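You operate a simulated robot arm through the tools that you are given. There is no shell and no other tool. Be economical: measure what you need, move in short steps, check, and stop when the job is done.

Carry out the task below with a simulated two-armed robot. There is one attempt and no reset: what you move stays moved.

Task
Put the green tape roll on the top of the red cabinet away on the lower wall shelf. Push the office door shut. Put the 21 mm stud block from the top of the oil drum on the top of the lift trolley and the 17 mm stud block on the top of the narrow stand. Push the tail board shut. Do these in any order. Set down upright: stud block.

The check looks at the end state, three seconds after you hand in, the way a careful person would. Anything else that was tipped, shoved, dropped, spilled or broken makes it a failure.

Robot
Two 7-joint arms with fingered hands on one trunk, on a base that drives. Base frame: it is fixed to the floor where the robot stands at the start and does not move with it; the origin is under the middle of the robot, x ahead of it, y to its left, z up. Lengths are in m, angles in rad, forces in N, time in s.
The left shoulder is at the start at [0.073, 0.094, 1.092], the right one opposite. Places, roughly: green tape roll (11x11x5 cm) [0.7, -0.2, 1]; lower wall shelf [-5, 7, 1.2]; office door [0.5, 0.5, 1]; stud block [-1, -0.5, 1]; tail board [2.4, 4.5, 0.5]; top of the lift trolley [-1.7, 1.4, 0.7]; top of the narrow stand [-1.6, -0.5, 0.6]. Payload 5 kg a hand.
Tool frame (each hand has its own): the origin (TCP) lies between the finger pads and is the grasp point; the fingertips stand 0.037 m ahead of it; z points along the fingers, y is the line along which they close. Largest opening 0.124 m; the body of the gripper starts 0.043 m behind the TCP. The gripper is a hand of 3 fingers: y runs from the thumb to the fingers, the wrist lies at [-0.021, -0.116, -0.203] in the tool frame.
Orientation is told as [roll, pitch, yaw] about the base's x, y, z axes, in that order, counted from this pose: with the fingers straight down and the wrist toward the robot, the tool's x, y and z point along [0, 1, 0], [1, 0, 0] and [0, 0, -1] of the base frame.

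Tools
- The arms move only by the tool apply_moves. It takes "left_deltas", "right_deltas" or both (then of equal length, played together; a hand with none holds still); each is a list of rows, each a list of 6 numbers: the shift along the base's x, y, z in m, then the turn, a rotation vector about the base's x, y, z in rad. In form: [[x, y, z, wx, wy, wz], ...]. A call has 1 to 12 rows; each row is the pose to reach, as a shift and turn from the pose commanded when the call began. Rows are played at 5 a second. More than 0.05 m and 0.15 rad between two rows, and nothing of the call is played. Where a pose cannot be reached the arm comes as near as it can. A force on the tool above 40 N (or 10 N above the force at the start of the call, whichever is more), or a blocked arm, ends the call early, and 0.2 s more pass. In this call time passes only in rows, and 0.2 s behind the last. The reply holds the time, the measured pose of the TCP, the force on the tool along the base axes, the opening and the grip force, in the units named above and with some noise, with the torque about the TCP (base axes, N m) and any sound that the robot's microphone picked up.
- Cameras (640 x 400 px; columns grow to the right, rows downward): "scene" is now at [0.2219, -0.0955, 1.2693]; the picture's right is [-0.59, -0.81, -0.04], its down [-0.27, 0.24, -0.93] and it looks along [0.76, -0.54, -0.36] (base axes); focal length 214 px, centre (320, 200). "left" rides on the left gripper at [-0.073, -0.104, -0.153] in its tool frame; the picture's right is [-0.83, -0.26, 0.49], its down [0.51, -0.72, 0.47] and it looks along [0.23, 0.64, 0.73] (tool axes); focal length 243 px, centre (320, 200). "right" rides on the right gripper at [0.073, -0.104, -0.154] in its tool frame; the picture's right is [-0.83, 0.26, -0.49], its down [-0.51, -0.72, 0.47] and it looks along [-0.23, 0.64, 0.73] (tool axes); focal length 243 px, centre (320, 200). There is no depth. A picture from a camera that has moved, and an enlarged one, comes with that camera's place and axes in the base frame and with its lens.
- grab_frame(camera): a new picture of that camera. The clock stands still meanwhile.
- lift_body(by): slides the trunk up (or, below 0, down) by that many m; the arms and the scene camera ride with it, the base frame stays. It gives what a move gives, with no picture.
- base_move(legs): drives the robot by 1 to 6 legs, each [ahead, left, turn to the left] in m, m and rad, along the robot's own axes; the way and the turn of a leg run together, so that a leg with both is an arc; at most 1.5 m and 3.142 rad a leg. The arms and the cameras ride along, it lands a little off, and it stops where it bumps. It gives what a move gives.
- set_fingers(index, middle, thumb_bend, thumb_turn, hand): sets how far each is bent, from 0 (flat) to 100 (curled in); at 30 the hand is open as for a grip, at 70 the pads meet at the TCP. One left out holds its place. A second passes; each finger stops where it meets its share of the squeeze, and holds until it gets a number again. It is the only way to open and close the hand. It gives what a move gives, with no picture; readings hold the bend of each and the force on the fingers (four entries, about 0 where the hand has none), thumb and palm. thumb_turn goes from beside the hand (0) to across from the fingers (100), as for a grip.
- aim_head(pan, tilt): turns the head with the scene camera to pan (to the left, within 1.396 rad either way) and tilt (down, from -0.506 to 1.204), counted from straight ahead of the robot. It gives what a move gives.
- close_up(camera, box): a new picture of the part [left, top, right, bottom] of that camera's present view, enlarged. The clock stands still meanwhile.
- finish_job(): hands the job in; it is judged then, once.

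Work in short steps. Places have to be worked out from the pictures, the camera data and where the tool is seen: move nearer, look again, correct. Check each grasp and each placing, and mend what went wrong. You have 165 turns and 118 pictures in all, those below and enlarged ones among them. Open the grippers and draw the arms clear of the work before you hand the job in, unless the task says otherwise.

The tools are called after "Request:" by a JSON object that holds its "name" and its "arguments". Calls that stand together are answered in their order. apply_moves: Moves the arms, as the interface text tells. Its arguments: {"type":"object","properties":{"left_deltas":{"type":"array"},"right_deltas":{"type":"array"}},"required":[]} The other tools are called the same way: lift_body (by) slides the trunk up or down; set_fingers (index, middle, thumb_bend, thumb_turn, hand) moves the fingers one by one; base_move (legs) drives the base; aim_head (pan, tilt) turns the head that bears the scene camera; grab_frame (camera) takes a picture; close_up (camera, box) takes an enlarged picture of a part of a camera's view; finish_job () hands the job in.

At the start:

```text
time_s: 0.0
left_ee_pos: [0.7005, -0.2767, 1.209]
left_tool_rot: [0.035, -0.019, -0.127]
left_contact_force: [0.1, 1.0, 0.3]
left_moment: [-0.02, -0.03, 0.03]
left_opening: 0.1238
left_grip_force: 0.1
left_shape: jaw
left_bend: [30.0, 30.0, 30.0, 98.0]
left_finger forces: [0.0, 0.0, 0.1, 0.0, 0.0, 0.1]
right_ee_pos: [0.4398, -0.6158, 1.2699]
right_tool_rot: [0.035, -0.02, -0.122]
right_contact_force: [0.3, -0.6, 0.0]
right_moment: [0.01, 0.02, 0.04]
right_opening: 0.1236
right_grip_force: 0.0
right_shape: jaw
right_bend: [30.0, 30.0, 30.0, 98.0]
right_finger forces: [0.0, 0.1, 0.1, 0.0, 0.0, 0.0]
trunk travel left (down, up): [-0.275, 0.288]
robot x, y, heading: [-0.0005, -0.0002, -0.001]
head pan, tilt: [-0.634, 0.368]
```

scene: 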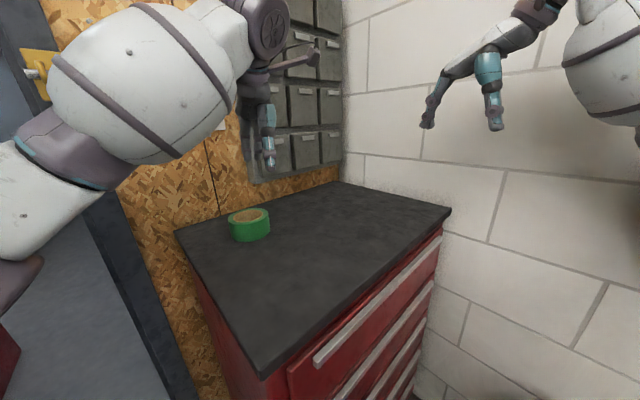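
right: 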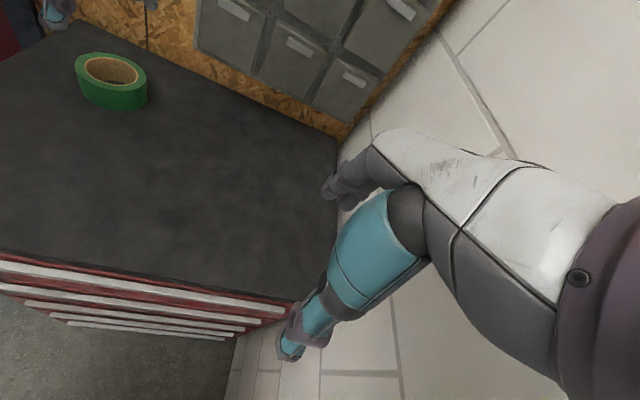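
left: 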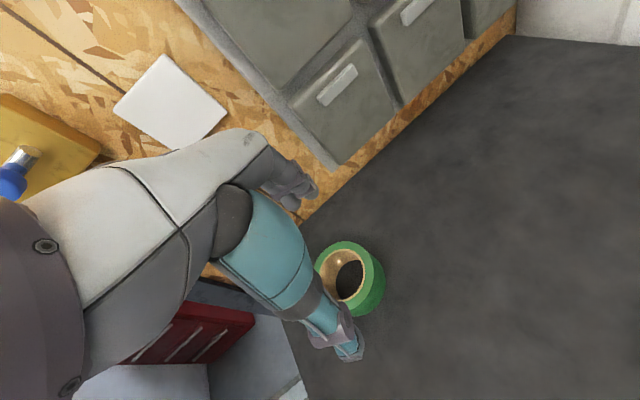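

The tape roll shows in all three views; triangulating it gives about [0.75, -0.23, 0.98]. I look around with the head before doing anything.

Request:
{"name": "aim_head", "arguments": {"pan": 0.7, "tilt": 0.3}}

Request:
{"name": "grab_frame", "arguments": {"camera": "scene"}}

Request:
{"name": "aim_head", "arguments": {"pan": -0.3, "tilt": 0.6}}

Request:
{"name": "grab_frame", "arguments": {"camera": "scene"}}

```text
time_s: 1.5
left_ee_pos: [0.6982, -0.2773, 1.2062]
left_tool_rot: [0.033, -0.017, -0.135]
left_contact_force: [-0.9, -0.6, -0.2]
left_moment: [-0.02, 0.03, 0.01]
left_opening: 0.1237
left_grip_force: 0.1
left_shape: jaw
left_bend: [30.0, 30.0, 30.0, 98.0]
left_finger forces: [0.1, 0.0, 0.0, 0.0, 0.1, 0.1]
right_ee_pos: [0.4401, -0.6143, 1.2722]
right_tool_rot: [0.035, -0.02, -0.122]
right_contact_force: [0.2, -0.3, -0.6]
right_moment: [-0.04, 0.02, 0.0]
right_opening: 0.1238
right_grip_force: 0.0
right_shape: jaw
right_bend: [30.0, 30.0, 30.0, 98.0]
right_finger forces: [0.0, 0.0, 0.0, 0.0, 0.0, 0.0]
trunk travel left (down, up): [-0.275, 0.288]
robot x, y, heading: [0.0016, -0.0009, -0.001]
head pan, tilt: [0.7, 0.3]
```

```text
114 pictures are left
camera scene: at [0.2197, 0.0208, 1.2787], right [0.64, -0.77, -0.01], down [-0.2, -0.16, -0.97], along [0.74, 0.62, -0.26], focal length 214 px, centre (320, 200)
```

scene: 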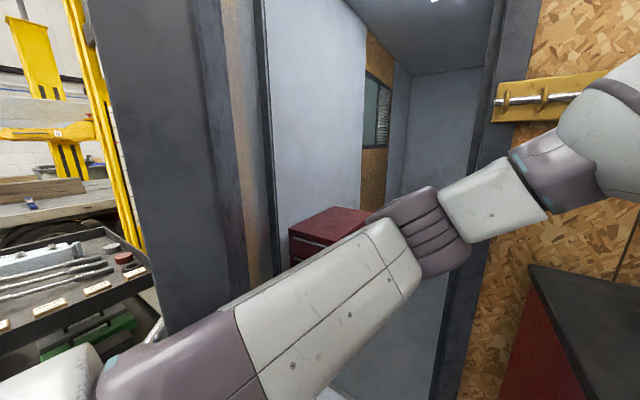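

```text
time_s: 2.8
left_ee_pos: [0.6993, -0.2773, 1.2065]
left_tool_rot: [0.034, -0.018, -0.135]
left_contact_force: [0.3, 0.1, -0.3]
left_moment: [0.02, 0.01, 0.0]
left_opening: 0.1235
left_grip_force: 0.2
left_shape: jaw
left_bend: [30.0, 30.0, 30.0, 98.0]
left_finger forces: [0.0, 0.0, 0.0, 0.0, 0.0, 0.0]
right_ee_pos: [0.4411, -0.6138, 1.2709]
right_tool_rot: [0.034, -0.019, -0.123]
right_contact_force: [0.3, 0.2, 0.6]
right_moment: [0.03, 0.02, 0.04]
right_opening: 0.1236
right_grip_force: 0.0
right_shape: jaw
right_bend: [30.0, 30.0, 30.0, 98.0]
right_finger forces: [0.1, 0.0, 0.0, 0.1, 0.0, 0.1]
trunk travel left (down, up): [-0.275, 0.288]
robot x, y, heading: [0.0017, 0.0016, 0.001]
head pan, tilt: [-0.3, 0.6]
```

```text
113 pictures are left
camera scene: at [0.2338, -0.0647, 1.2489], right [-0.3, -0.95, -0.04], down [-0.52, 0.19, -0.83], along [0.8, -0.23, -0.55], focal length 214 px, centre (320, 200)
```

scene: 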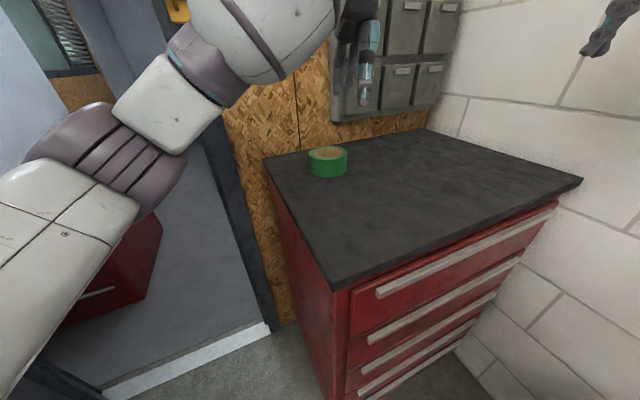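

The doorway is ahead to the left, with the door leaf standing open on its far left side. Now I take a left hand picture for the exact camera pose, to place the tape.

Request:
{"name": "grab_frame", "arguments": {"camera": "left"}}

```text
112 pictures are left
camera left: at [0.5825, -0.3413, 1.3552], right [-0.36, -0.77, -0.52], down [-0.64, 0.61, -0.47], along [0.68, 0.17, -0.71], focal length 243 px, centre (320, 200)
```

left: 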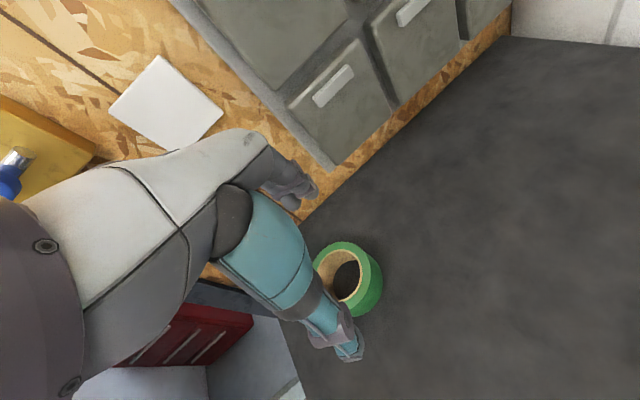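

Tape triangulates at about [0.74, -0.24, 1.02] (so the cabinet top is near z 0.995). Before choosing the grip I look at both sides for free space.

Request:
{"name": "aim_head", "arguments": {"pan": 1.39, "tilt": 0.35}}

Request:
{"name": "grab_frame", "arguments": {"camera": "scene"}}

Request:
{"name": "aim_head", "arguments": {"pan": -1.39, "tilt": 0.45}}

Request:
{"name": "grab_frame", "arguments": {"camera": "scene"}}

```text
time_s: 4.5
left_ee_pos: [0.6986, -0.2781, 1.207]
left_tool_rot: [0.036, -0.017, -0.134]
left_contact_force: [-0.8, 0.2, 0.3]
left_moment: [0.02, 0.03, 0.0]
left_opening: 0.1236
left_grip_force: 0.0
left_shape: jaw
left_bend: [30.0, 30.0, 30.0, 98.0]
left_finger forces: [0.0, 0.1, 0.1, 0.0, 0.1, 0.1]
right_ee_pos: [0.4412, -0.6143, 1.2705]
right_tool_rot: [0.034, -0.019, -0.123]
right_contact_force: [0.1, 0.8, -0.2]
right_moment: [0.03, -0.03, 0.02]
right_opening: 0.124
right_grip_force: 0.0
right_shape: jaw
right_bend: [30.0, 30.0, 30.0, 98.0]
right_finger forces: [0.1, 0.0, 0.1, 0.0, 0.0, 0.0]
trunk travel left (down, up): [-0.275, 0.288]
robot x, y, heading: [-0.0034, -0.0032, -0.005]
head pan, tilt: [1.389, 0.351]
```

```text
111 pictures are left
camera scene: at [0.1664, 0.0524, 1.2737], right [0.98, -0.18, 0.02], down [-0.04, -0.31, -0.95], along [0.18, 0.93, -0.31], focal length 214 px, centre (320, 200)
```

scene: 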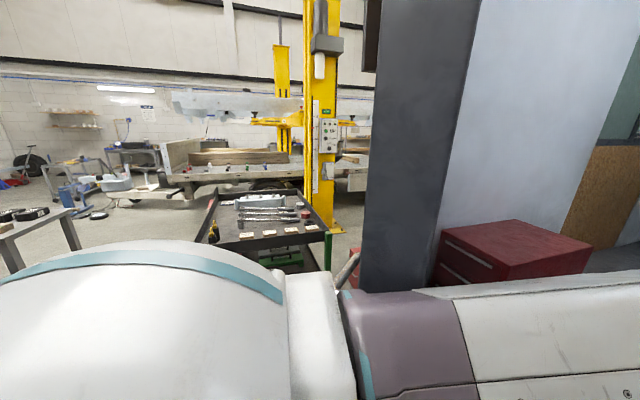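

```text
time_s: 6.9
left_ee_pos: [0.6981, -0.2774, 1.208]
left_tool_rot: [0.033, -0.017, -0.134]
left_contact_force: [-0.6, -0.4, -0.1]
left_moment: [0.0, 0.01, 0.03]
left_opening: 0.1237
left_grip_force: 0.1
left_shape: jaw
left_bend: [30.0, 30.0, 30.0, 98.0]
left_finger forces: [0.1, 0.0, 0.0, 0.0, 0.0, 0.0]
right_ee_pos: [0.4407, -0.6138, 1.2696]
right_tool_rot: [0.035, -0.02, -0.122]
right_contact_force: [0.0, -0.4, 0.7]
right_moment: [0.02, 0.0, -0.02]
right_opening: 0.1236
right_grip_force: 0.0
right_shape: jaw
right_bend: [30.0, 30.0, 30.0, 98.0]
right_finger forces: [0.0, 0.0, 0.0, 0.0, 0.0, 0.0]
trunk travel left (down, up): [-0.275, 0.288]
robot x, y, heading: [-0.0033, -0.0011, -0.005]
head pan, tilt: [-1.389, 0.45]
```

```text
110 pictures are left
camera scene: at [0.1659, -0.1287, 1.259], right [-0.98, -0.18, -0.03], down [-0.06, 0.46, -0.89], along [0.17, -0.87, -0.46], focal length 214 px, centre (320, 200)
```

scene: 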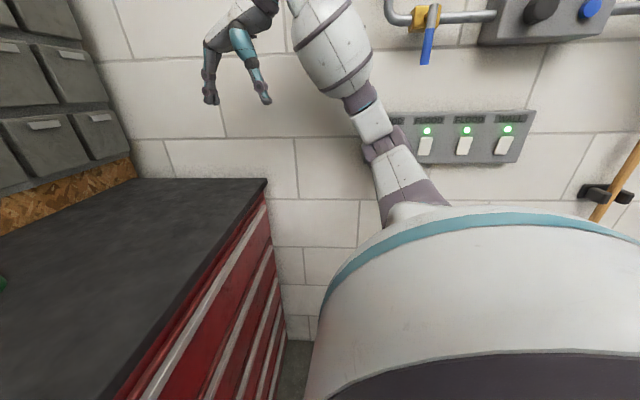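

Shelves hang on the far wall at upper left of the left view. I zoom on them and on the truck.

Request:
{"name": "aim_head", "arguments": {"pan": 1.39, "tilt": 0.35}}

Request:
{"name": "close_up", "arguments": {"camera": "scene", "box": [40, 95, 120, 145]}}

Request:
{"name": "close_up", "arguments": {"camera": "scene", "box": [140, 80, 380, 230]}}

```text
time_s: 9.4
left_ee_pos: [0.6976, -0.2773, 1.208]
left_tool_rot: [0.033, -0.018, -0.132]
left_contact_force: [0.9, -0.3, -0.7]
left_moment: [-0.01, 0.03, 0.0]
left_opening: 0.124
left_grip_force: 0.0
left_shape: jaw
left_bend: [30.0, 30.0, 30.0, 98.0]
left_finger forces: [0.1, 0.0, 0.0, 0.0, 0.0, 0.0]
right_ee_pos: [0.4412, -0.6129, 1.2717]
right_tool_rot: [0.034, -0.018, -0.123]
right_contact_force: [-0.1, -0.5, -0.7]
right_moment: [0.0, -0.06, 0.01]
right_opening: 0.124
right_grip_force: 0.0
right_shape: jaw
right_bend: [30.0, 30.0, 30.0, 98.0]
right_finger forces: [0.0, 0.1, 0.0, 0.1, 0.1, 0.0]
trunk travel left (down, up): [-0.275, 0.288]
robot x, y, heading: [0.0018, -0.0008, -0.003]
head pan, tilt: [1.389, 0.351]
```

```text
8.00 times, centred on (80, 120) of scene
camera zoom: at [0.166, 0.0533, 1.2738], right [0.98, -0.18, 0.02], down [-0.04, -0.31, -0.95], along [0.18, 0.93, -0.31], focal length 1716 px, centre (2240, 840)
```

zoom: 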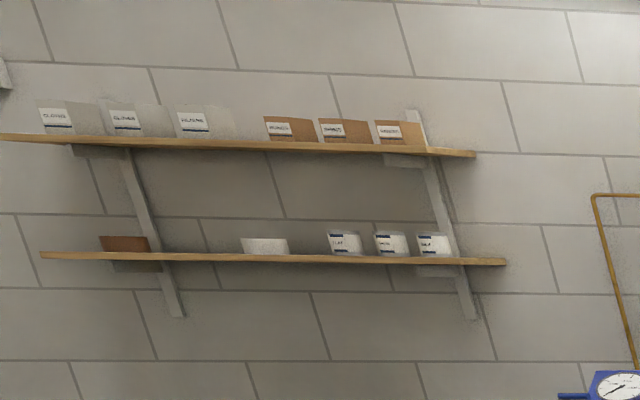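

```text
2.67 times, centred on (260, 155) of scene
camera zoom: at [0.166, 0.0533, 1.2738], right [0.98, -0.18, 0.02], down [-0.04, -0.31, -0.95], along [0.18, 0.93, -0.31], focal length 572 px, centre (480, 320)
```

zoom: 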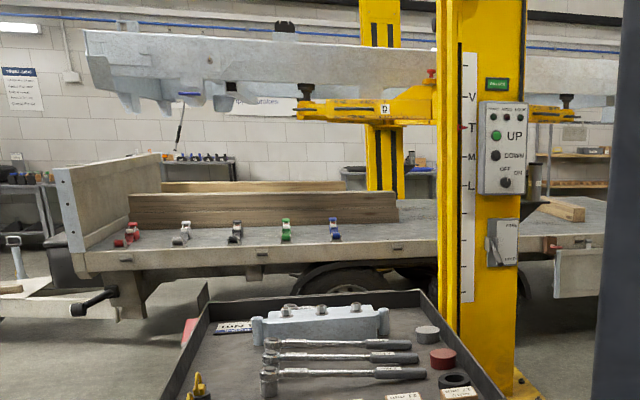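

The zoom shows the lower shelf at about z 1.21 with a gap of ~0.3 m to the upper one, and free spots left of centre. A top-down grip on the tape's near wall (fingers in the hole, thumb outside) suits that; I move the left hand over it, still above.

Request:
{"name": "apply_moves", "arguments": {"left_deltas": [[-0.002, 0.023, -0.02, 0, 0, 0], [-0.005, 0.046, -0.05, 0, 0, 0], [-0.005, 0.046, -0.085, 0, 0, 0]]}}

Request:
{"name": "grab_frame", "arguments": {"camera": "left"}}

Request:
{"name": "aim_head", "arguments": {"pan": -0.3, "tilt": 0.6}}

Request:
{"name": "close_up", "arguments": {"camera": "scene", "box": [240, 60, 440, 185]}}

```text
time_s: 10.2
left_ee_pos: [0.7072, -0.2062, 1.1242]
left_tool_rot: [0.019, -0.014, -0.124]
left_contact_force: [1.2, -0.3, 0.0]
left_moment: [0.03, 0.01, -0.03]
left_opening: 0.1238
left_grip_force: 0.0
left_shape: jaw
left_bend: [30.0, 30.0, 30.0, 98.0]
left_finger forces: [0.0, 0.0, 0.1, 0.1, 0.1, 0.0]
right_ee_pos: [0.4506, -0.5932, 1.2765]
right_tool_rot: [0.019, -0.014, -0.117]
right_contact_force: [0.0, -0.1, 0.2]
right_moment: [0.07, 0.03, -0.02]
right_opening: 0.1241
right_grip_force: 0.3
right_shape: jaw
right_bend: [30.0, 30.0, 30.0, 97.0]
right_finger forces: [0.0, 0.0, 0.0, 0.0, 0.0, 0.1]
trunk travel left (down, up): [-0.275, 0.288]
robot x, y, heading: [-0.0005, -0.0014, -0.002]
head pan, tilt: [1.389, 0.351]
```

```text
107 pictures are left
camera left: at [0.5919, -0.2679, 1.273], right [-0.35, -0.78, -0.51], down [-0.65, 0.6, -0.47], along [0.68, 0.16, -0.72], focal length 243 px, centre (320, 200)
```

left: 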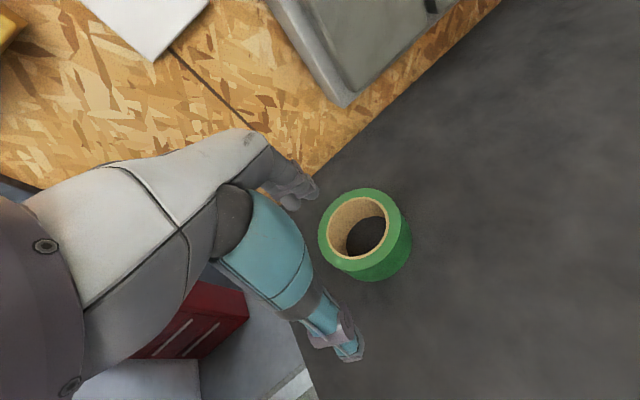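

```text
time_s: 11.9
left_ee_pos: [0.7064, -0.2085, 1.1224]
left_tool_rot: [0.018, -0.011, -0.128]
left_contact_force: [0.5, -0.1, 0.3]
left_moment: [0.02, 0.02, 0.01]
left_opening: 0.1239
left_grip_force: 0.0
left_shape: jaw
left_bend: [30.0, 30.0, 30.0, 98.0]
left_finger forces: [0.1, 0.0, 0.0, 0.1, 0.0, 0.0]
right_ee_pos: [0.4518, -0.5942, 1.2769]
right_tool_rot: [0.018, -0.013, -0.119]
right_contact_force: [-0.7, -0.2, -0.1]
right_moment: [0.02, 0.0, 0.0]
right_opening: 0.1238
right_grip_force: 0.0
right_shape: jaw
right_bend: [30.0, 30.0, 30.0, 97.0]
right_finger forces: [0.0, 0.0, 0.0, 0.0, 0.1, 0.1]
trunk travel left (down, up): [-0.275, 0.288]
robot x, y, heading: [-0.0009, -0.0009, 0.0]
head pan, tilt: [-0.3, 0.6]
```

```text
3.20 times, centred on (340, 122) of scene
camera zoom: at [0.2436, -0.0463, 1.2478], right [-0.3, -0.95, -0.02], down [-0.53, 0.18, -0.83], along [0.8, -0.24, -0.56], focal length 686 px, centre (256, 448)
```

zoom: 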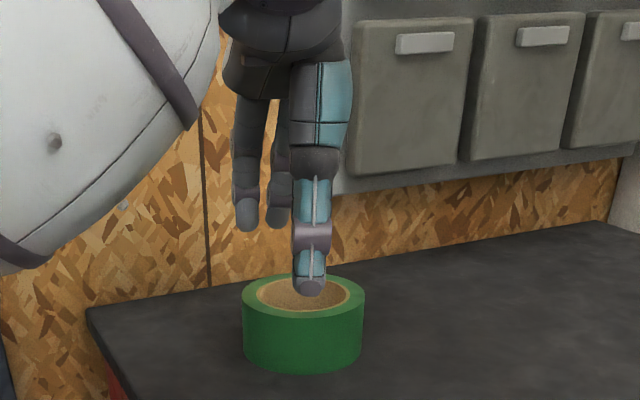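

Refined: tape centre [0.750, -0.241], top z≈1.033. I shift laterally and go to just above it, then look.

Request:
{"name": "apply_moves", "arguments": {"left_deltas": [[-0.002, -0.012, -0.015, 0, 0, 0], [-0.002, -0.024, -0.03, 0, 0, 0]]}}

Request:
{"name": "grab_frame", "arguments": {"camera": "left"}}

Request:
{"name": "close_up", "arguments": {"camera": "scene", "box": [240, 60, 440, 185]}}

```text
time_s: 12.5
left_ee_pos: [0.7087, -0.2275, 1.0909]
left_tool_rot: [0.014, -0.008, -0.127]
left_contact_force: [0.1, 0.8, -1.2]
left_moment: [0.02, 0.02, -0.02]
left_opening: 0.1241
left_grip_force: 0.0
left_shape: jaw
left_bend: [30.0, 30.0, 30.0, 98.0]
left_finger forces: [0.0, 0.1, 0.0, 0.0, 0.0, 0.1]
right_ee_pos: [0.456, -0.5904, 1.2758]
right_tool_rot: [0.015, -0.01, -0.121]
right_contact_force: [0.9, 0.2, 0.0]
right_moment: [0.0, 0.0, 0.0]
right_opening: 0.1237
right_grip_force: 0.1
right_shape: jaw
right_bend: [30.0, 30.0, 30.0, 97.0]
right_finger forces: [0.0, 0.1, 0.0, 0.0, 0.0, 0.1]
trunk travel left (down, up): [-0.275, 0.288]
robot x, y, heading: [0.0024, 0.0006, -0.005]
head pan, tilt: [-0.3, 0.6]
```

```text
105 pictures are left
camera left: at [0.596, -0.2887, 1.2402], right [-0.36, -0.78, -0.51], down [-0.65, 0.6, -0.47], along [0.67, 0.16, -0.72], focal length 243 px, centre (320, 200)
```

left: 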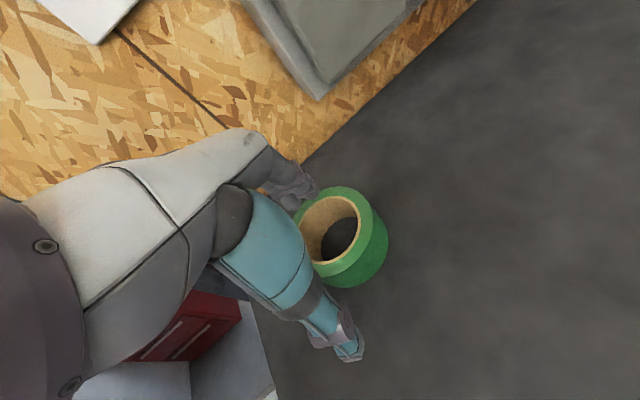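

```text
3.20 times, centred on (340, 122) of scene
camera zoom: at [0.2487, -0.0418, 1.2468], right [-0.3, -0.95, -0.02], down [-0.53, 0.18, -0.83], along [0.79, -0.24, -0.56], focal length 686 px, centre (256, 448)
```

zoom: 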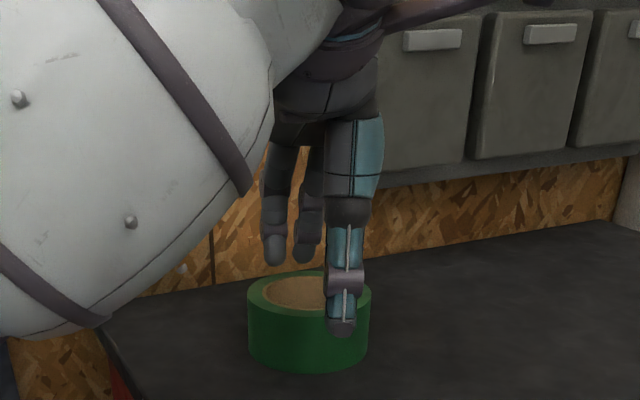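

Fingers and thumb appear as modelled; the tape centre is [0.744, -0.240]. I correct by about (-0.010, -0.007) and descend so the fingers enter the hole.

Request:
{"name": "apply_moves", "arguments": {"left_deltas": [[-0.01, -0.008, 0, 0, 0, 0], [-0.01, -0.008, -0.025, 0, 0, 0], [-0.01, -0.008, -0.045, 0, 0, 0], [-0.01, -0.008, -0.06, 0, 0, 0]]}}

Request:
{"name": "close_up", "arguments": {"camera": "scene", "box": [240, 60, 440, 185]}}

```text
time_s: 13.2
left_ee_pos: [0.6974, -0.234, 1.0779]
left_tool_rot: [-0.001, -0.03, -0.129]
left_contact_force: [-2.9, 0.0, 18.7]
left_moment: [0.15, -1.34, 0.07]
left_opening: 0.1231
left_grip_force: 0.0
left_shape: jaw
left_bend: [30.0, 30.0, 30.0, 98.0]
left_finger forces: [0.1, 18.0, 0.0, 0.1, 0.1, 0.0]
right_ee_pos: [0.456, -0.5867, 1.2798]
right_tool_rot: [0.009, -0.007, -0.12]
right_contact_force: [0.0, 0.3, -0.3]
right_moment: [-0.02, 0.01, -0.01]
right_opening: 0.1238
right_grip_force: 0.0
right_shape: jaw
right_bend: [30.0, 30.0, 30.0, 97.0]
right_finger forces: [0.1, 0.0, 0.0, 0.0, 0.0, 0.0]
trunk travel left (down, up): [-0.275, 0.288]
robot x, y, heading: [-0.0011, 0.0007, 0.0]
head pan, tilt: [-0.3, 0.6]
stopped in row 3 (left hand): the force on the tool passed its limit (the readings are from after the stop); the commanded pose is now the measured one
```

```text
3.20 times, centred on (340, 122) of scene
camera zoom: at [0.2476, -0.0376, 1.2474], right [-0.3, -0.95, -0.01], down [-0.53, 0.17, -0.83], along [0.79, -0.24, -0.56], focal length 686 px, centre (256, 448)
```

zoom: 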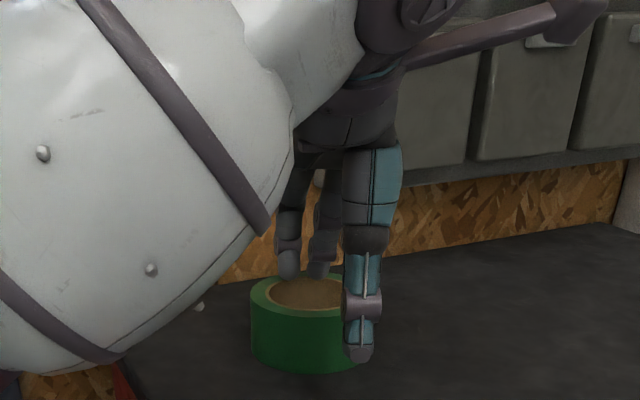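

One finger landed on the far-left inner rim (18 N). I lift 2.5 cm and bend index and middle inward a bit so they enter the middle of the hole.

Request:
{"name": "apply_moves", "arguments": {"left_deltas": [[0, 0, 0.015, 0, 0, 0], [0, 0, 0.025, 0, 0.02, 0]]}}

Request:
{"name": "set_fingers", "arguments": {"hand": "left", "index": 42, "middle": 42}}

Request:
{"name": "grab_frame", "arguments": {"camera": "left"}}

Request:
{"name": "close_up", "arguments": {"camera": "scene", "box": [240, 60, 440, 185]}}

```text
time_s: 13.8
left_ee_pos: [0.7023, -0.2329, 1.0966]
left_tool_rot: [-0.001, 0.0, -0.129]
left_contact_force: [-0.7, 0.8, 1.4]
left_moment: [0.01, -0.01, -0.01]
left_opening: 0.1235
left_grip_force: 0.0
left_shape: jaw
left_bend: [30.0, 30.0, 30.0, 98.0]
left_finger forces: [0.0, 0.1, 0.0, 0.0, 0.0, 0.1]
right_ee_pos: [0.4585, -0.5865, 1.2773]
right_tool_rot: [0.009, -0.007, -0.12]
right_contact_force: [-0.6, -0.6, 0.9]
right_moment: [-0.01, 0.0, 0.01]
right_opening: 0.1241
right_grip_force: 0.1
right_shape: jaw
right_bend: [30.0, 30.0, 30.0, 97.0]
right_finger forces: [0.0, 0.0, 0.1, 0.1, 0.1, 0.0]
trunk travel left (down, up): [-0.275, 0.288]
robot x, y, heading: [-0.0011, 0.0011, 0.001]
head pan, tilt: [-0.3, 0.6]
```

```text
time_s: 14.8
left_ee_pos: [0.7014, -0.2336, 1.0974]
left_tool_rot: [0.001, -0.002, -0.128]
left_contact_force: [0.7, 0.4, -0.3]
left_moment: [0.0, 0.01, 0.01]
left_opening: 0.1107
left_grip_force: 0.1
left_shape: fingers
left_bend: [42.0, 42.0, 30.0, 98.0]
left_finger forces: [0.0, 0.0, 0.1, 0.0, 0.0, 0.0]
right_ee_pos: [0.4593, -0.5865, 1.2772]
right_tool_rot: [0.012, -0.008, -0.121]
right_contact_force: [0.3, -0.7, -0.8]
right_moment: [-0.03, -0.02, 0.01]
right_opening: 0.1237
right_grip_force: 0.1
right_shape: jaw
right_bend: [30.0, 30.0, 30.0, 97.0]
right_finger forces: [0.0, 0.1, 0.1, 0.1, 0.0, 0.1]
trunk travel left (down, up): [-0.275, 0.288]
robot x, y, heading: [-0.0004, 0.003, -0.005]
head pan, tilt: [-0.3, 0.6]
```

```text
102 pictures are left
camera left: at [0.5892, -0.2927, 1.25], right [-0.37, -0.79, -0.49], down [-0.65, 0.6, -0.47], along [0.67, 0.15, -0.73], focal length 243 px, centre (320, 200)
```

left: 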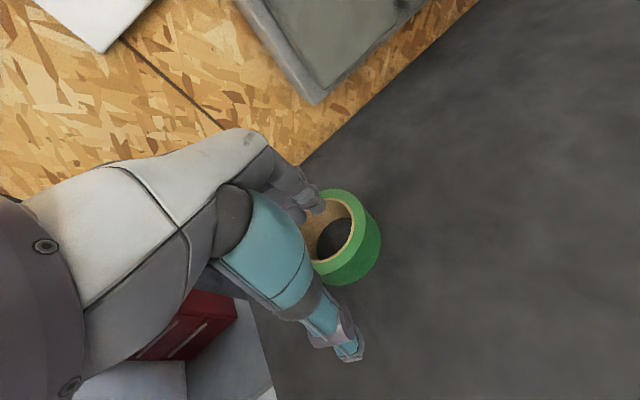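

```text
3.20 times, centred on (340, 122) of scene
camera zoom: at [0.2512, -0.0383, 1.2466], right [-0.3, -0.95, -0.01], down [-0.53, 0.18, -0.83], along [0.79, -0.24, -0.56], focal length 686 px, centre (256, 448)
```

zoom: 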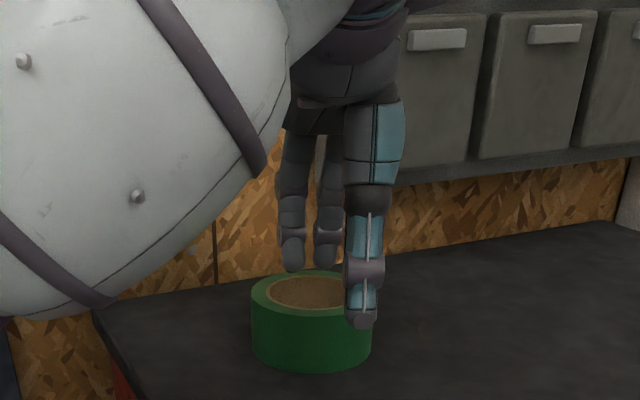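

Fingers are now about 5 cm ahead of the TCP, right over the hole. I descend again.

Request:
{"name": "apply_moves", "arguments": {"left_deltas": [[0, -0.002, -0.02, 0, 0, 0], [-0.001, -0.004, -0.04, 0, 0, 0], [-0.002, -0.005, -0.055, 0, 0, 0], [-0.002, -0.006, -0.067, 0, 0, 0]]}}

Request:
{"name": "close_up", "arguments": {"camera": "scene", "box": [240, 60, 440, 185]}}

```text
time_s: 15.9
left_ee_pos: [0.7094, -0.2292, 1.0344]
left_tool_rot: [-0.019, -0.01, -0.126]
left_contact_force: [1.8, 6.2, 30.7]
left_moment: [0.49, -1.76, 0.39]
left_opening: 0.1106
left_grip_force: 15.5
left_shape: fingers
left_bend: [42.0, 39.0, 30.0, 98.0]
left_finger forces: [0.1, 30.6, 0.0, 0.0, 0.0, 0.1]
right_ee_pos: [0.469, -0.5738, 1.2786]
right_tool_rot: [-0.001, 0.0, -0.12]
right_contact_force: [0.6, 1.0, 0.0]
right_moment: [0.04, 0.07, 0.01]
right_opening: 0.1239
right_grip_force: 0.0
right_shape: jaw
right_bend: [30.0, 30.0, 30.0, 97.0]
right_finger forces: [0.0, 0.0, 0.1, 0.0, 0.0, 0.1]
trunk travel left (down, up): [-0.275, 0.288]
robot x, y, heading: [-0.0035, -0.0007, 0.002]
head pan, tilt: [-0.3, 0.6]
stopped in row 4 (left hand): the force on the tool passed its limit (the readings are from after the stop); the commanded pose is now the measured one
```

```text
3.20 times, centred on (340, 122) of scene
camera zoom: at [0.2604, -0.0256, 1.245], right [-0.3, -0.96, 0.0], down [-0.54, 0.17, -0.83], along [0.79, -0.24, -0.56], focal length 686 px, centre (256, 448)
```

zoom: 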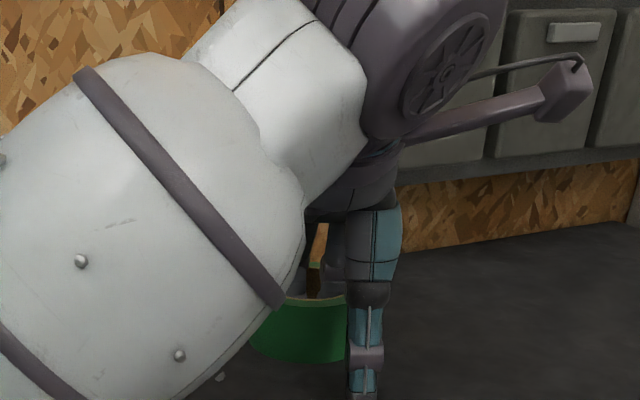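

Fingers appear inside the hole, with the left finger rubbing the wall. I back up 6 mm, shift toward the hole centre, and look with the left camera.

Request:
{"name": "apply_moves", "arguments": {"left_deltas": [[-0.006, -0.008, 0.006, 0, 0, 0], [-0.008, -0.011, 0.006, 0, 0, 0]]}}

Request:
{"name": "grab_frame", "arguments": {"camera": "left"}}

```text
time_s: 16.6
left_ee_pos: [0.7016, -0.2399, 1.0378]
left_tool_rot: [-0.012, -0.001, -0.129]
left_contact_force: [1.5, 2.0, 8.5]
left_moment: [0.13, -0.58, 0.12]
left_opening: 0.1107
left_grip_force: 4.9
left_shape: fingers
left_bend: [42.0, 40.0, 30.0, 98.0]
left_finger forces: [0.3, 8.7, 0.0, 0.1, 0.0, 0.0]
right_ee_pos: [0.469, -0.5739, 1.2788]
right_tool_rot: [0.0, 0.0, -0.12]
right_contact_force: [0.8, -0.5, -0.5]
right_moment: [-0.04, 0.0, 0.0]
right_opening: 0.1238
right_grip_force: 0.1
right_shape: jaw
right_bend: [30.0, 30.0, 30.0, 97.0]
right_finger forces: [0.0, 0.0, 0.1, 0.0, 0.0, 0.0]
trunk travel left (down, up): [-0.275, 0.288]
robot x, y, heading: [-0.002, -0.0053, -0.004]
head pan, tilt: [-0.3, 0.6]
```

```text
99 pictures are left
camera left: at [0.5885, -0.2966, 1.1904], right [-0.37, -0.8, -0.48], down [-0.65, 0.59, -0.48], along [0.67, 0.14, -0.73], focal length 243 px, centre (320, 200)
```

left: 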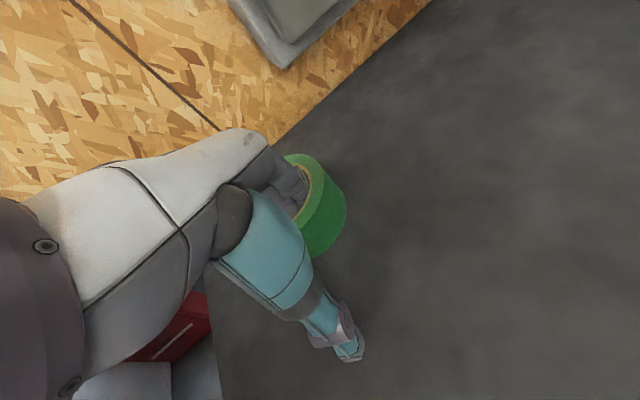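

Fingers are in the hole and thumb outside. I close the hand on the wall.

Request:
{"name": "set_fingers", "arguments": {"hand": "left", "index": 70, "middle": 70, "thumb_bend": 70}}

Request:
{"name": "grab_frame", "arguments": {"camera": "left"}}

```text
time_s: 17.6
left_ee_pos: [0.7013, -0.2404, 1.0364]
left_tool_rot: [-0.014, 0.0, -0.128]
left_contact_force: [0.1, 0.0, -0.5]
left_moment: [0.03, -0.07, -0.02]
left_opening: 0.0197
left_grip_force: 5.8
left_shape: fingers
left_bend: [68.0, 69.0, 65.0, 97.0]
left_finger forces: [3.6, 2.4, 0.1, 0.1, 5.9, 0.0]
right_ee_pos: [0.4697, -0.5751, 1.2783]
right_tool_rot: [0.0, 0.0, -0.121]
right_contact_force: [0.7, 0.2, 0.1]
right_moment: [0.01, 0.03, 0.01]
right_opening: 0.1237
right_grip_force: 0.0
right_shape: jaw
right_bend: [30.0, 30.0, 30.0, 97.0]
right_finger forces: [0.0, 0.1, 0.1, 0.0, 0.0, 0.0]
trunk travel left (down, up): [-0.275, 0.288]
robot x, y, heading: [0.0027, -0.0022, -0.002]
head pan, tilt: [-0.3, 0.6]
```

```text
98 pictures are left
camera left: at [0.5894, -0.2973, 1.1899], right [-0.37, -0.8, -0.48], down [-0.65, 0.59, -0.48], along [0.67, 0.14, -0.73], focal length 243 px, centre (320, 200)
```

left: 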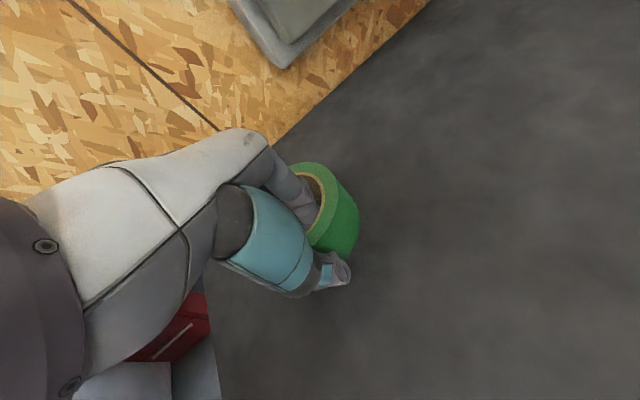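

The wall is held (opening 2 cm, 6 N). I squeeze firmer and lift.

Request:
{"name": "set_fingers", "arguments": {"hand": "left", "index": 90, "middle": 90, "thumb_bend": 90}}

Request:
{"name": "apply_moves", "arguments": {"left_deltas": [[0, 0, 0.03, 0, 0, 0], [-0.01, 0, 0.07, 0, 0, 0], [-0.03, 0, 0.11, 0, 0, 0], [-0.05, 0, 0.14, 0, 0, 0]]}}

Request:
{"name": "grab_frame", "arguments": {"camera": "left"}}

Request:
{"name": "grab_frame", "arguments": {"camera": "scene"}}

```text
time_s: 18.6
left_ee_pos: [0.7022, -0.2404, 1.0372]
left_tool_rot: [-0.014, -0.001, -0.127]
left_contact_force: [-0.8, -0.6, -1.9]
left_moment: [-0.01, 0.05, -0.01]
left_opening: 0.0184
left_grip_force: 30.0
left_shape: fingers
left_bend: [74.0, 75.0, 65.0, 94.0]
left_finger forces: [20.8, 10.9, 0.1, 0.0, 28.7, 0.0]
right_ee_pos: [0.4695, -0.5739, 1.2782]
right_tool_rot: [-0.001, -0.001, -0.12]
right_contact_force: [0.0, -0.3, -0.2]
right_moment: [0.02, 0.02, 0.01]
right_opening: 0.1238
right_grip_force: 0.2
right_shape: jaw
right_bend: [30.0, 30.0, 30.0, 97.0]
right_finger forces: [0.0, 0.0, 0.0, 0.0, 0.0, 0.0]
trunk travel left (down, up): [-0.275, 0.288]
robot x, y, heading: [-0.0005, -0.0019, -0.001]
head pan, tilt: [-0.3, 0.6]
```

```text
time_s: 19.6
left_ee_pos: [0.6503, -0.2402, 1.1769]
left_tool_rot: [-0.015, -0.003, -0.13]
left_contact_force: [0.1, 0.6, -1.9]
left_moment: [0.0, 0.02, -0.04]
left_opening: 0.0185
left_grip_force: 30.0
left_shape: fingers
left_bend: [74.0, 75.0, 65.0, 94.0]
left_finger forces: [20.7, 11.0, 0.1, 0.0, 28.6, 0.0]
right_ee_pos: [0.4685, -0.5739, 1.2798]
right_tool_rot: [0.001, 0.0, -0.122]
right_contact_force: [-0.8, 0.1, 0.4]
right_moment: [-0.02, -0.04, -0.01]
right_opening: 0.1241
right_grip_force: 0.1
right_shape: jaw
right_bend: [30.0, 30.0, 30.0, 97.0]
right_finger forces: [0.0, 0.0, 0.0, 0.1, 0.1, 0.1]
trunk travel left (down, up): [-0.275, 0.288]
robot x, y, heading: [0.007, -0.0012, -0.002]
head pan, tilt: [-0.3, 0.6]
```

```text
97 pictures are left
camera left: at [0.5378, -0.2972, 1.3303], right [-0.37, -0.8, -0.48], down [-0.65, 0.59, -0.48], along [0.67, 0.14, -0.73], focal length 243 px, centre (320, 200)
```

left: 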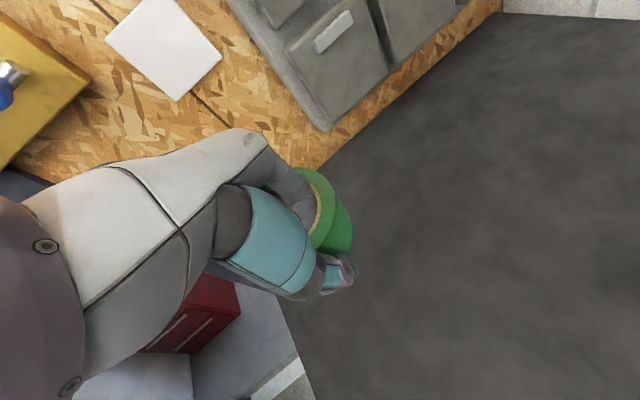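

```text
96 pictures are left
camera scene: at [0.2602, -0.0265, 1.245], right [-0.3, -0.95, 0.0], down [-0.54, 0.17, -0.83], along [0.79, -0.24, -0.56], focal length 214 px, centre (320, 200)
```

scene: 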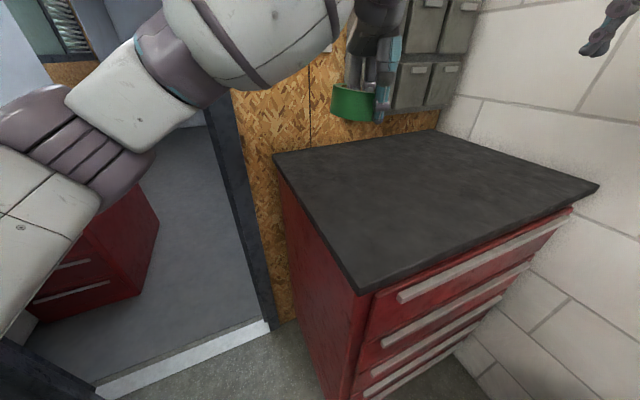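

The tape is held and lifted. I drive back 0.35 m to get clear of the door leaf and cabinet, then look left and right-behind.

Request:
{"name": "base_move", "arguments": {"legs": [[-0.35, 0, 0]]}}

Request:
{"name": "aim_head", "arguments": {"pan": 0.75, "tilt": 0.45}}

Request:
{"name": "grab_frame", "arguments": {"camera": "scene"}}

Request:
{"name": "aim_head", "arguments": {"pan": -1.39, "tilt": 0.45}}

Request:
{"name": "grab_frame", "arguments": {"camera": "scene"}}

```text
time_s: 21.8
left_ee_pos: [0.3091, -0.2417, 1.1753]
left_tool_rot: [-0.013, -0.002, -0.134]
left_contact_force: [0.4, 0.2, -1.6]
left_moment: [-0.04, 0.03, -0.02]
left_opening: 0.0185
left_grip_force: 30.1
left_shape: fingers
left_bend: [74.0, 75.0, 65.0, 94.0]
left_finger forces: [20.8, 10.8, 0.1, 0.0, 28.6, 0.1]
right_ee_pos: [0.1252, -0.5765, 1.2778]
right_tool_rot: [0.001, 0.002, -0.126]
right_contact_force: [-1.0, 0.7, 0.0]
right_moment: [0.0, -0.02, 0.02]
right_opening: 0.1237
right_grip_force: 0.1
right_shape: jaw
right_bend: [30.0, 30.0, 30.0, 97.0]
right_finger forces: [0.1, 0.0, 0.1, 0.0, 0.0, 0.0]
trunk travel left (down, up): [-0.275, 0.288]
robot x, y, heading: [-0.344, 0.0051, -0.006]
head pan, tilt: [-0.3, 0.6]
```

```text
time_s: 23.1
left_ee_pos: [0.3093, -0.2423, 1.1758]
left_tool_rot: [-0.013, -0.001, -0.134]
left_contact_force: [-0.2, 0.2, -1.6]
left_moment: [-0.02, 0.04, 0.02]
left_opening: 0.0183
left_grip_force: 30.6
left_shape: fingers
left_bend: [74.0, 75.0, 65.0, 94.0]
left_finger forces: [20.7, 10.8, 0.1, 0.0, 28.6, 0.1]
right_ee_pos: [0.1263, -0.5762, 1.2774]
right_tool_rot: [0.001, 0.0, -0.125]
right_contact_force: [0.5, 0.1, 0.0]
right_moment: [0.01, 0.0, 0.0]
right_opening: 0.1238
right_grip_force: 0.1
right_shape: jaw
right_bend: [30.0, 30.0, 30.0, 97.0]
right_finger forces: [0.0, 0.0, 0.0, 0.0, 0.0, 0.0]
trunk travel left (down, up): [-0.275, 0.288]
robot x, y, heading: [-0.3421, 0.0028, -0.003]
head pan, tilt: [0.75, 0.45]
```

```text
95 pictures are left
camera scene: at [-0.0971, 0.0622, 1.2582], right [0.68, -0.74, 0.0], down [-0.32, -0.29, -0.9], along [0.66, 0.61, -0.44], focal length 214 px, centre (320, 200)
```

scene: 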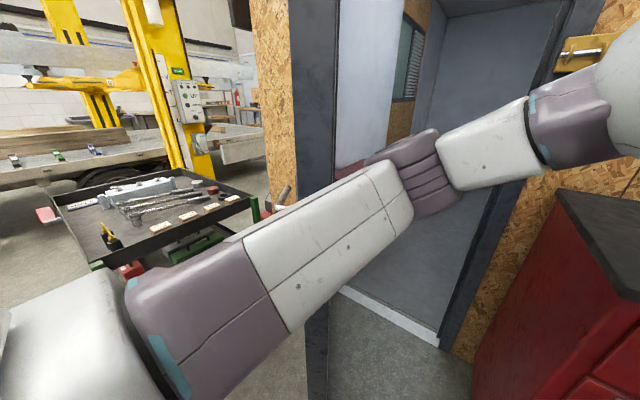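

```text
time_s: 25.1
left_ee_pos: [0.3095, -0.2414, 1.1766]
left_tool_rot: [-0.014, -0.002, -0.134]
left_contact_force: [0.1, -0.3, -2.2]
left_moment: [-0.02, 0.04, 0.01]
left_opening: 0.0185
left_grip_force: 30.5
left_shape: fingers
left_bend: [74.0, 75.0, 65.0, 94.0]
left_finger forces: [20.7, 10.9, 0.0, 0.0, 28.7, 0.0]
right_ee_pos: [0.1245, -0.5761, 1.2781]
right_tool_rot: [0.0, 0.0, -0.124]
right_contact_force: [0.2, -0.4, 0.0]
right_moment: [-0.03, 0.02, 0.02]
right_opening: 0.1238
right_grip_force: 0.1
right_shape: jaw
right_bend: [30.0, 30.0, 30.0, 97.0]
right_finger forces: [0.0, 0.0, 0.0, 0.1, 0.0, 0.0]
trunk travel left (down, up): [-0.275, 0.288]
robot x, y, heading: [-0.3459, 0.0042, -0.002]
head pan, tilt: [-1.389, 0.45]
```

```text
94 pictures are left
camera scene: at [-0.1485, -0.0905, 1.2582], right [-0.98, -0.18, 0.0], down [-0.08, 0.43, -0.9], along [0.16, -0.89, -0.44], focal length 214 px, centre (320, 200)
```

scene: 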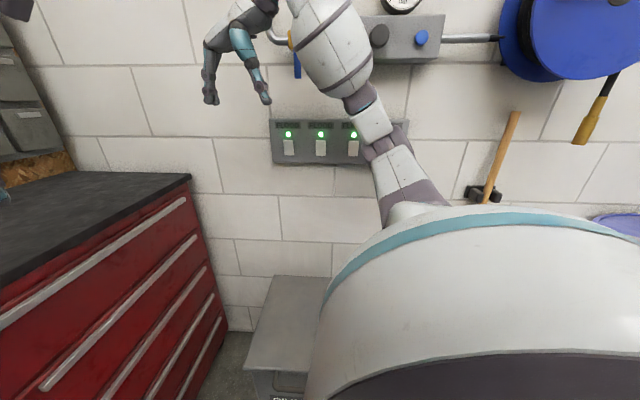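

The partition doorway is at x≈0.85 and the door leaf stands open toward me with hinge on the left side; a tool cart is to my left, below hand height. I turn left in place to survey the back area.

Request:
{"name": "base_move", "arguments": {"legs": [[0, 0, 1.3]]}}

Request:
{"name": "aim_head", "arguments": {"pan": -0.5, "tilt": 0.4}}

Request:
{"name": "grab_frame", "arguments": {"camera": "scene"}}

Request:
{"name": "aim_head", "arguments": {"pan": 1.2, "tilt": 0.5}}

Request:
{"name": "grab_frame", "arguments": {"camera": "scene"}}

```text
time_s: 28.7
left_ee_pos: [0.0852, 0.5494, 1.1755]
left_tool_rot: [-0.014, -0.003, 1.132]
left_contact_force: [0.5, 0.5, -1.5]
left_moment: [-0.05, 0.01, 0.05]
left_opening: 0.0183
left_grip_force: 28.7
left_shape: fingers
left_bend: [74.0, 75.0, 65.0, 94.0]
left_finger forces: [20.4, 10.3, 0.0, 0.0, 27.9, 0.0]
right_ee_pos: [0.3485, 0.2741, 1.279]
right_tool_rot: [-0.002, -0.002, 1.14]
right_contact_force: [0.1, -0.3, 0.1]
right_moment: [0.02, -0.04, 0.0]
right_opening: 0.1239
right_grip_force: 0.0
right_shape: jaw
right_bend: [30.0, 30.0, 30.0, 97.0]
right_finger forces: [0.0, 0.0, 0.0, 0.0, 0.0, 0.0]
trunk travel left (down, up): [-0.275, 0.288]
robot x, y, heading: [-0.3402, -0.0024, 1.257]
head pan, tilt: [-1.389, 0.45]
```

```text
time_s: 29.9
left_ee_pos: [0.0852, 0.5485, 1.1767]
left_tool_rot: [-0.014, -0.001, 1.133]
left_contact_force: [-0.7, 0.0, -1.4]
left_moment: [-0.04, -0.01, -0.01]
left_opening: 0.0184
left_grip_force: 29.2
left_shape: fingers
left_bend: [74.0, 75.0, 65.0, 94.0]
left_finger forces: [20.6, 10.3, 0.0, 0.0, 28.0, 0.0]
right_ee_pos: [0.3481, 0.2754, 1.2785]
right_tool_rot: [0.0, -0.001, 1.142]
right_contact_force: [1.0, 0.1, 0.3]
right_moment: [0.0, -0.02, 0.0]
right_opening: 0.1238
right_grip_force: 0.1
right_shape: jaw
right_bend: [30.0, 30.0, 30.0, 97.0]
right_finger forces: [0.0, 0.0, 0.0, 0.0, 0.0, 0.1]
trunk travel left (down, up): [-0.275, 0.288]
robot x, y, heading: [-0.3395, 0.0025, 1.268]
head pan, tilt: [-0.499, 0.4]
```

```text
93 pictures are left
camera scene: at [-0.2212, 0.2344, 1.2628], right [0.69, -0.72, 0.0], down [-0.28, -0.27, -0.92], along [0.67, 0.64, -0.39], focal length 214 px, centre (320, 200)
```

scene: 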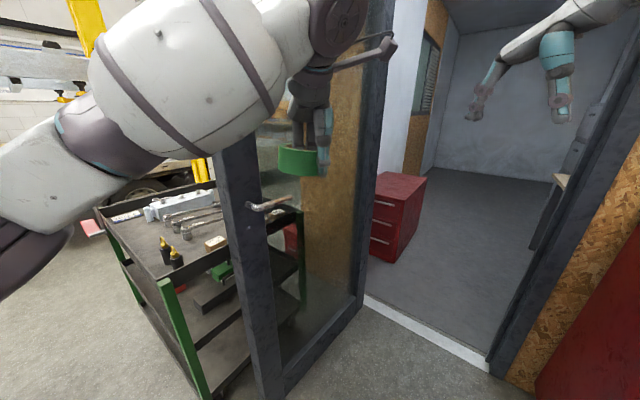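

```text
time_s: 31.6
left_ee_pos: [0.085, 0.5499, 1.1757]
left_tool_rot: [-0.013, -0.002, 1.134]
left_contact_force: [-0.2, 0.2, -1.9]
left_moment: [-0.06, 0.01, -0.01]
left_opening: 0.0183
left_grip_force: 29.5
left_shape: fingers
left_bend: [74.0, 75.0, 65.0, 94.0]
left_finger forces: [20.5, 10.3, 0.1, 0.1, 27.9, 0.0]
right_ee_pos: [0.3473, 0.2731, 1.2785]
right_tool_rot: [0.0, 0.001, 1.142]
right_contact_force: [-0.4, 0.3, 0.8]
right_moment: [-0.01, 0.01, 0.0]
right_opening: 0.124
right_grip_force: 0.1
right_shape: jaw
right_bend: [30.0, 30.0, 30.0, 97.0]
right_finger forces: [0.0, 0.0, 0.1, 0.1, 0.1, 0.1]
trunk travel left (down, up): [-0.275, 0.288]
robot x, y, heading: [-0.3413, 0.001, 1.264]
head pan, tilt: [1.201, 0.499]
```

```text
92 pictures are left
camera scene: at [-0.359, 0.2277, 1.2537], right [0.63, 0.78, 0.0], down [0.37, -0.3, -0.88], along [-0.68, 0.55, -0.48], focal length 214 px, centre (320, 200)
```

scene: 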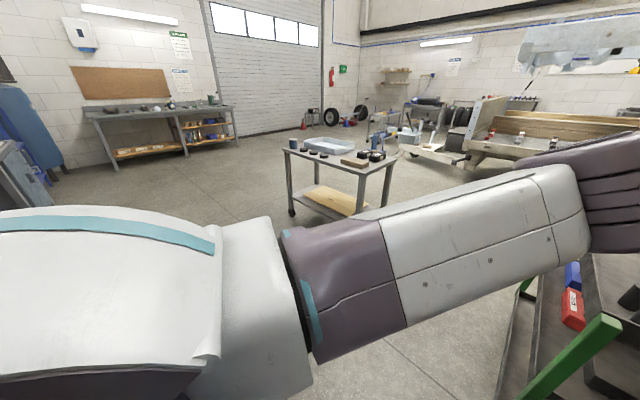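

Now the door is clear: a glazed leaf from hinge ≈[0.87,0.82] to free edge ≈[0.04,0.81], open 90°, with the tool cart beyond it. I continue turning left to view the drum and stands.

Request:
{"name": "base_move", "arguments": {"legs": [[0, 0, 1.1]]}}

Request:
{"name": "aim_head", "arguments": {"pan": 1.1, "tilt": 0.5}}

Request:
{"name": "grab_frame", "arguments": {"camera": "scene"}}

Request:
{"name": "aim_head", "arguments": {"pan": 0.0, "tilt": 0.4}}

Request:
{"name": "grab_frame", "arguments": {"camera": "scene"}}

```text
time_s: 33.8
left_ee_pos: [-0.3908, 0.6936, 1.1751]
left_tool_rot: [-0.016, -0.001, 1.861]
left_contact_force: [0.2, 0.1, -1.3]
left_moment: [-0.04, -0.01, 0.01]
left_opening: 0.0182
left_grip_force: 29.7
left_shape: fingers
left_bend: [74.0, 75.0, 66.0, 94.0]
left_finger forces: [20.3, 10.5, 0.0, 0.1, 27.7, 0.1]
right_ee_pos: [-0.0128, 0.6599, 1.2808]
right_tool_rot: [-0.005, 0.0, 1.875]
right_contact_force: [-12.8, -4.4, 4.4]
right_moment: [0.51, -0.33, 1.07]
right_opening: 0.1237
right_grip_force: 0.1
right_shape: jaw
right_bend: [30.0, 30.0, 30.0, 97.0]
right_finger forces: [0.0, 14.0, 0.0, 0.1, 0.0, 0.1]
trunk travel left (down, up): [-0.275, 0.288]
robot x, y, heading: [-0.3414, -0.003, 1.988]
head pan, tilt: [1.201, 0.499]
stopped in leg 1: the force on the tool passed its limit (the readings are from after the stop); the commanded pose is now the measured one
```

```text
time_s: 34.5
left_ee_pos: [-0.3889, 0.6924, 1.1758]
left_tool_rot: [-0.016, -0.003, 1.86]
left_contact_force: [0.1, 0.3, -2.2]
left_moment: [-0.04, -0.04, 0.01]
left_opening: 0.0181
left_grip_force: 29.0
left_shape: fingers
left_bend: [74.0, 75.0, 66.0, 94.0]
left_finger forces: [20.3, 10.4, 0.0, 0.1, 27.7, 0.0]
right_ee_pos: [-0.0112, 0.6598, 1.2821]
right_tool_rot: [-0.006, 0.0, 1.871]
right_contact_force: [-14.6, -4.4, 1.8]
right_moment: [0.38, -0.43, 1.23]
right_opening: 0.1239
right_grip_force: 0.1
right_shape: jaw
right_bend: [30.0, 30.0, 30.0, 97.0]
right_finger forces: [0.0, 15.3, 0.1, 0.0, 0.1, 0.1]
trunk travel left (down, up): [-0.275, 0.288]
robot x, y, heading: [-0.3443, 0.0051, 1.985]
head pan, tilt: [1.1, 0.499]
```

```text
91 pictures are left
camera scene: at [-0.5082, 0.1676, 1.2535], right [0.05, 1.0, 0.0], down [0.48, -0.03, -0.88], along [-0.88, 0.05, -0.48], focal length 214 px, centre (320, 200)
```

scene: 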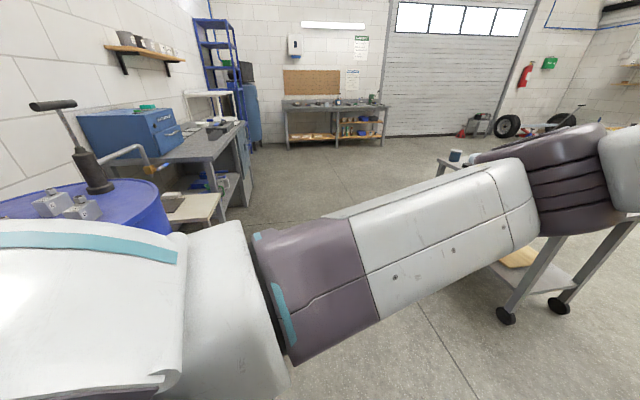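

```text
time_s: 35.8
left_ee_pos: [-0.3897, 0.6937, 1.1762]
left_tool_rot: [-0.016, -0.001, 1.861]
left_contact_force: [-0.8, 0.5, -1.4]
left_moment: [-0.01, -0.02, -0.02]
left_opening: 0.018
left_grip_force: 29.5
left_shape: fingers
left_bend: [74.0, 75.0, 66.0, 94.0]
left_finger forces: [20.4, 10.4, 0.0, 0.0, 27.7, 0.0]
right_ee_pos: [-0.0098, 0.6595, 1.2815]
right_tool_rot: [-0.006, 0.0, 1.874]
right_contact_force: [-16.7, -5.7, 0.6]
right_moment: [0.25, -0.47, 1.47]
right_opening: 0.1235
right_grip_force: 0.0
right_shape: jaw
right_bend: [30.0, 30.0, 30.0, 97.0]
right_finger forces: [0.0, 18.9, 0.0, 0.1, 0.0, 0.1]
trunk travel left (down, up): [-0.275, 0.288]
robot x, y, heading: [-0.3414, 0.0005, 1.985]
head pan, tilt: [0.0, 0.4]
```

```text
90 pictures are left
camera scene: at [-0.4549, 0.2474, 1.2628], right [0.91, 0.41, 0.0], down [0.16, -0.35, -0.92], along [-0.37, 0.84, -0.39], focal length 214 px, centre (320, 200)
```

scene: 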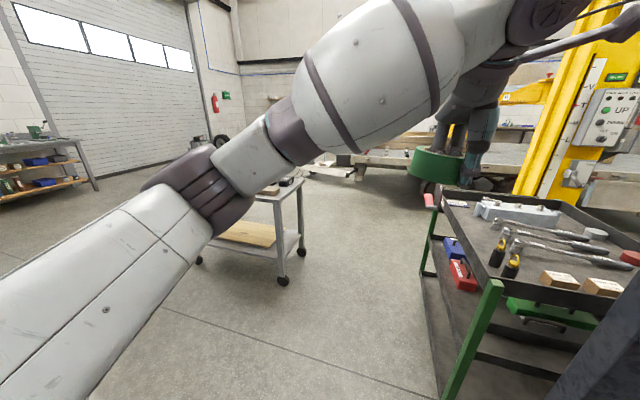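

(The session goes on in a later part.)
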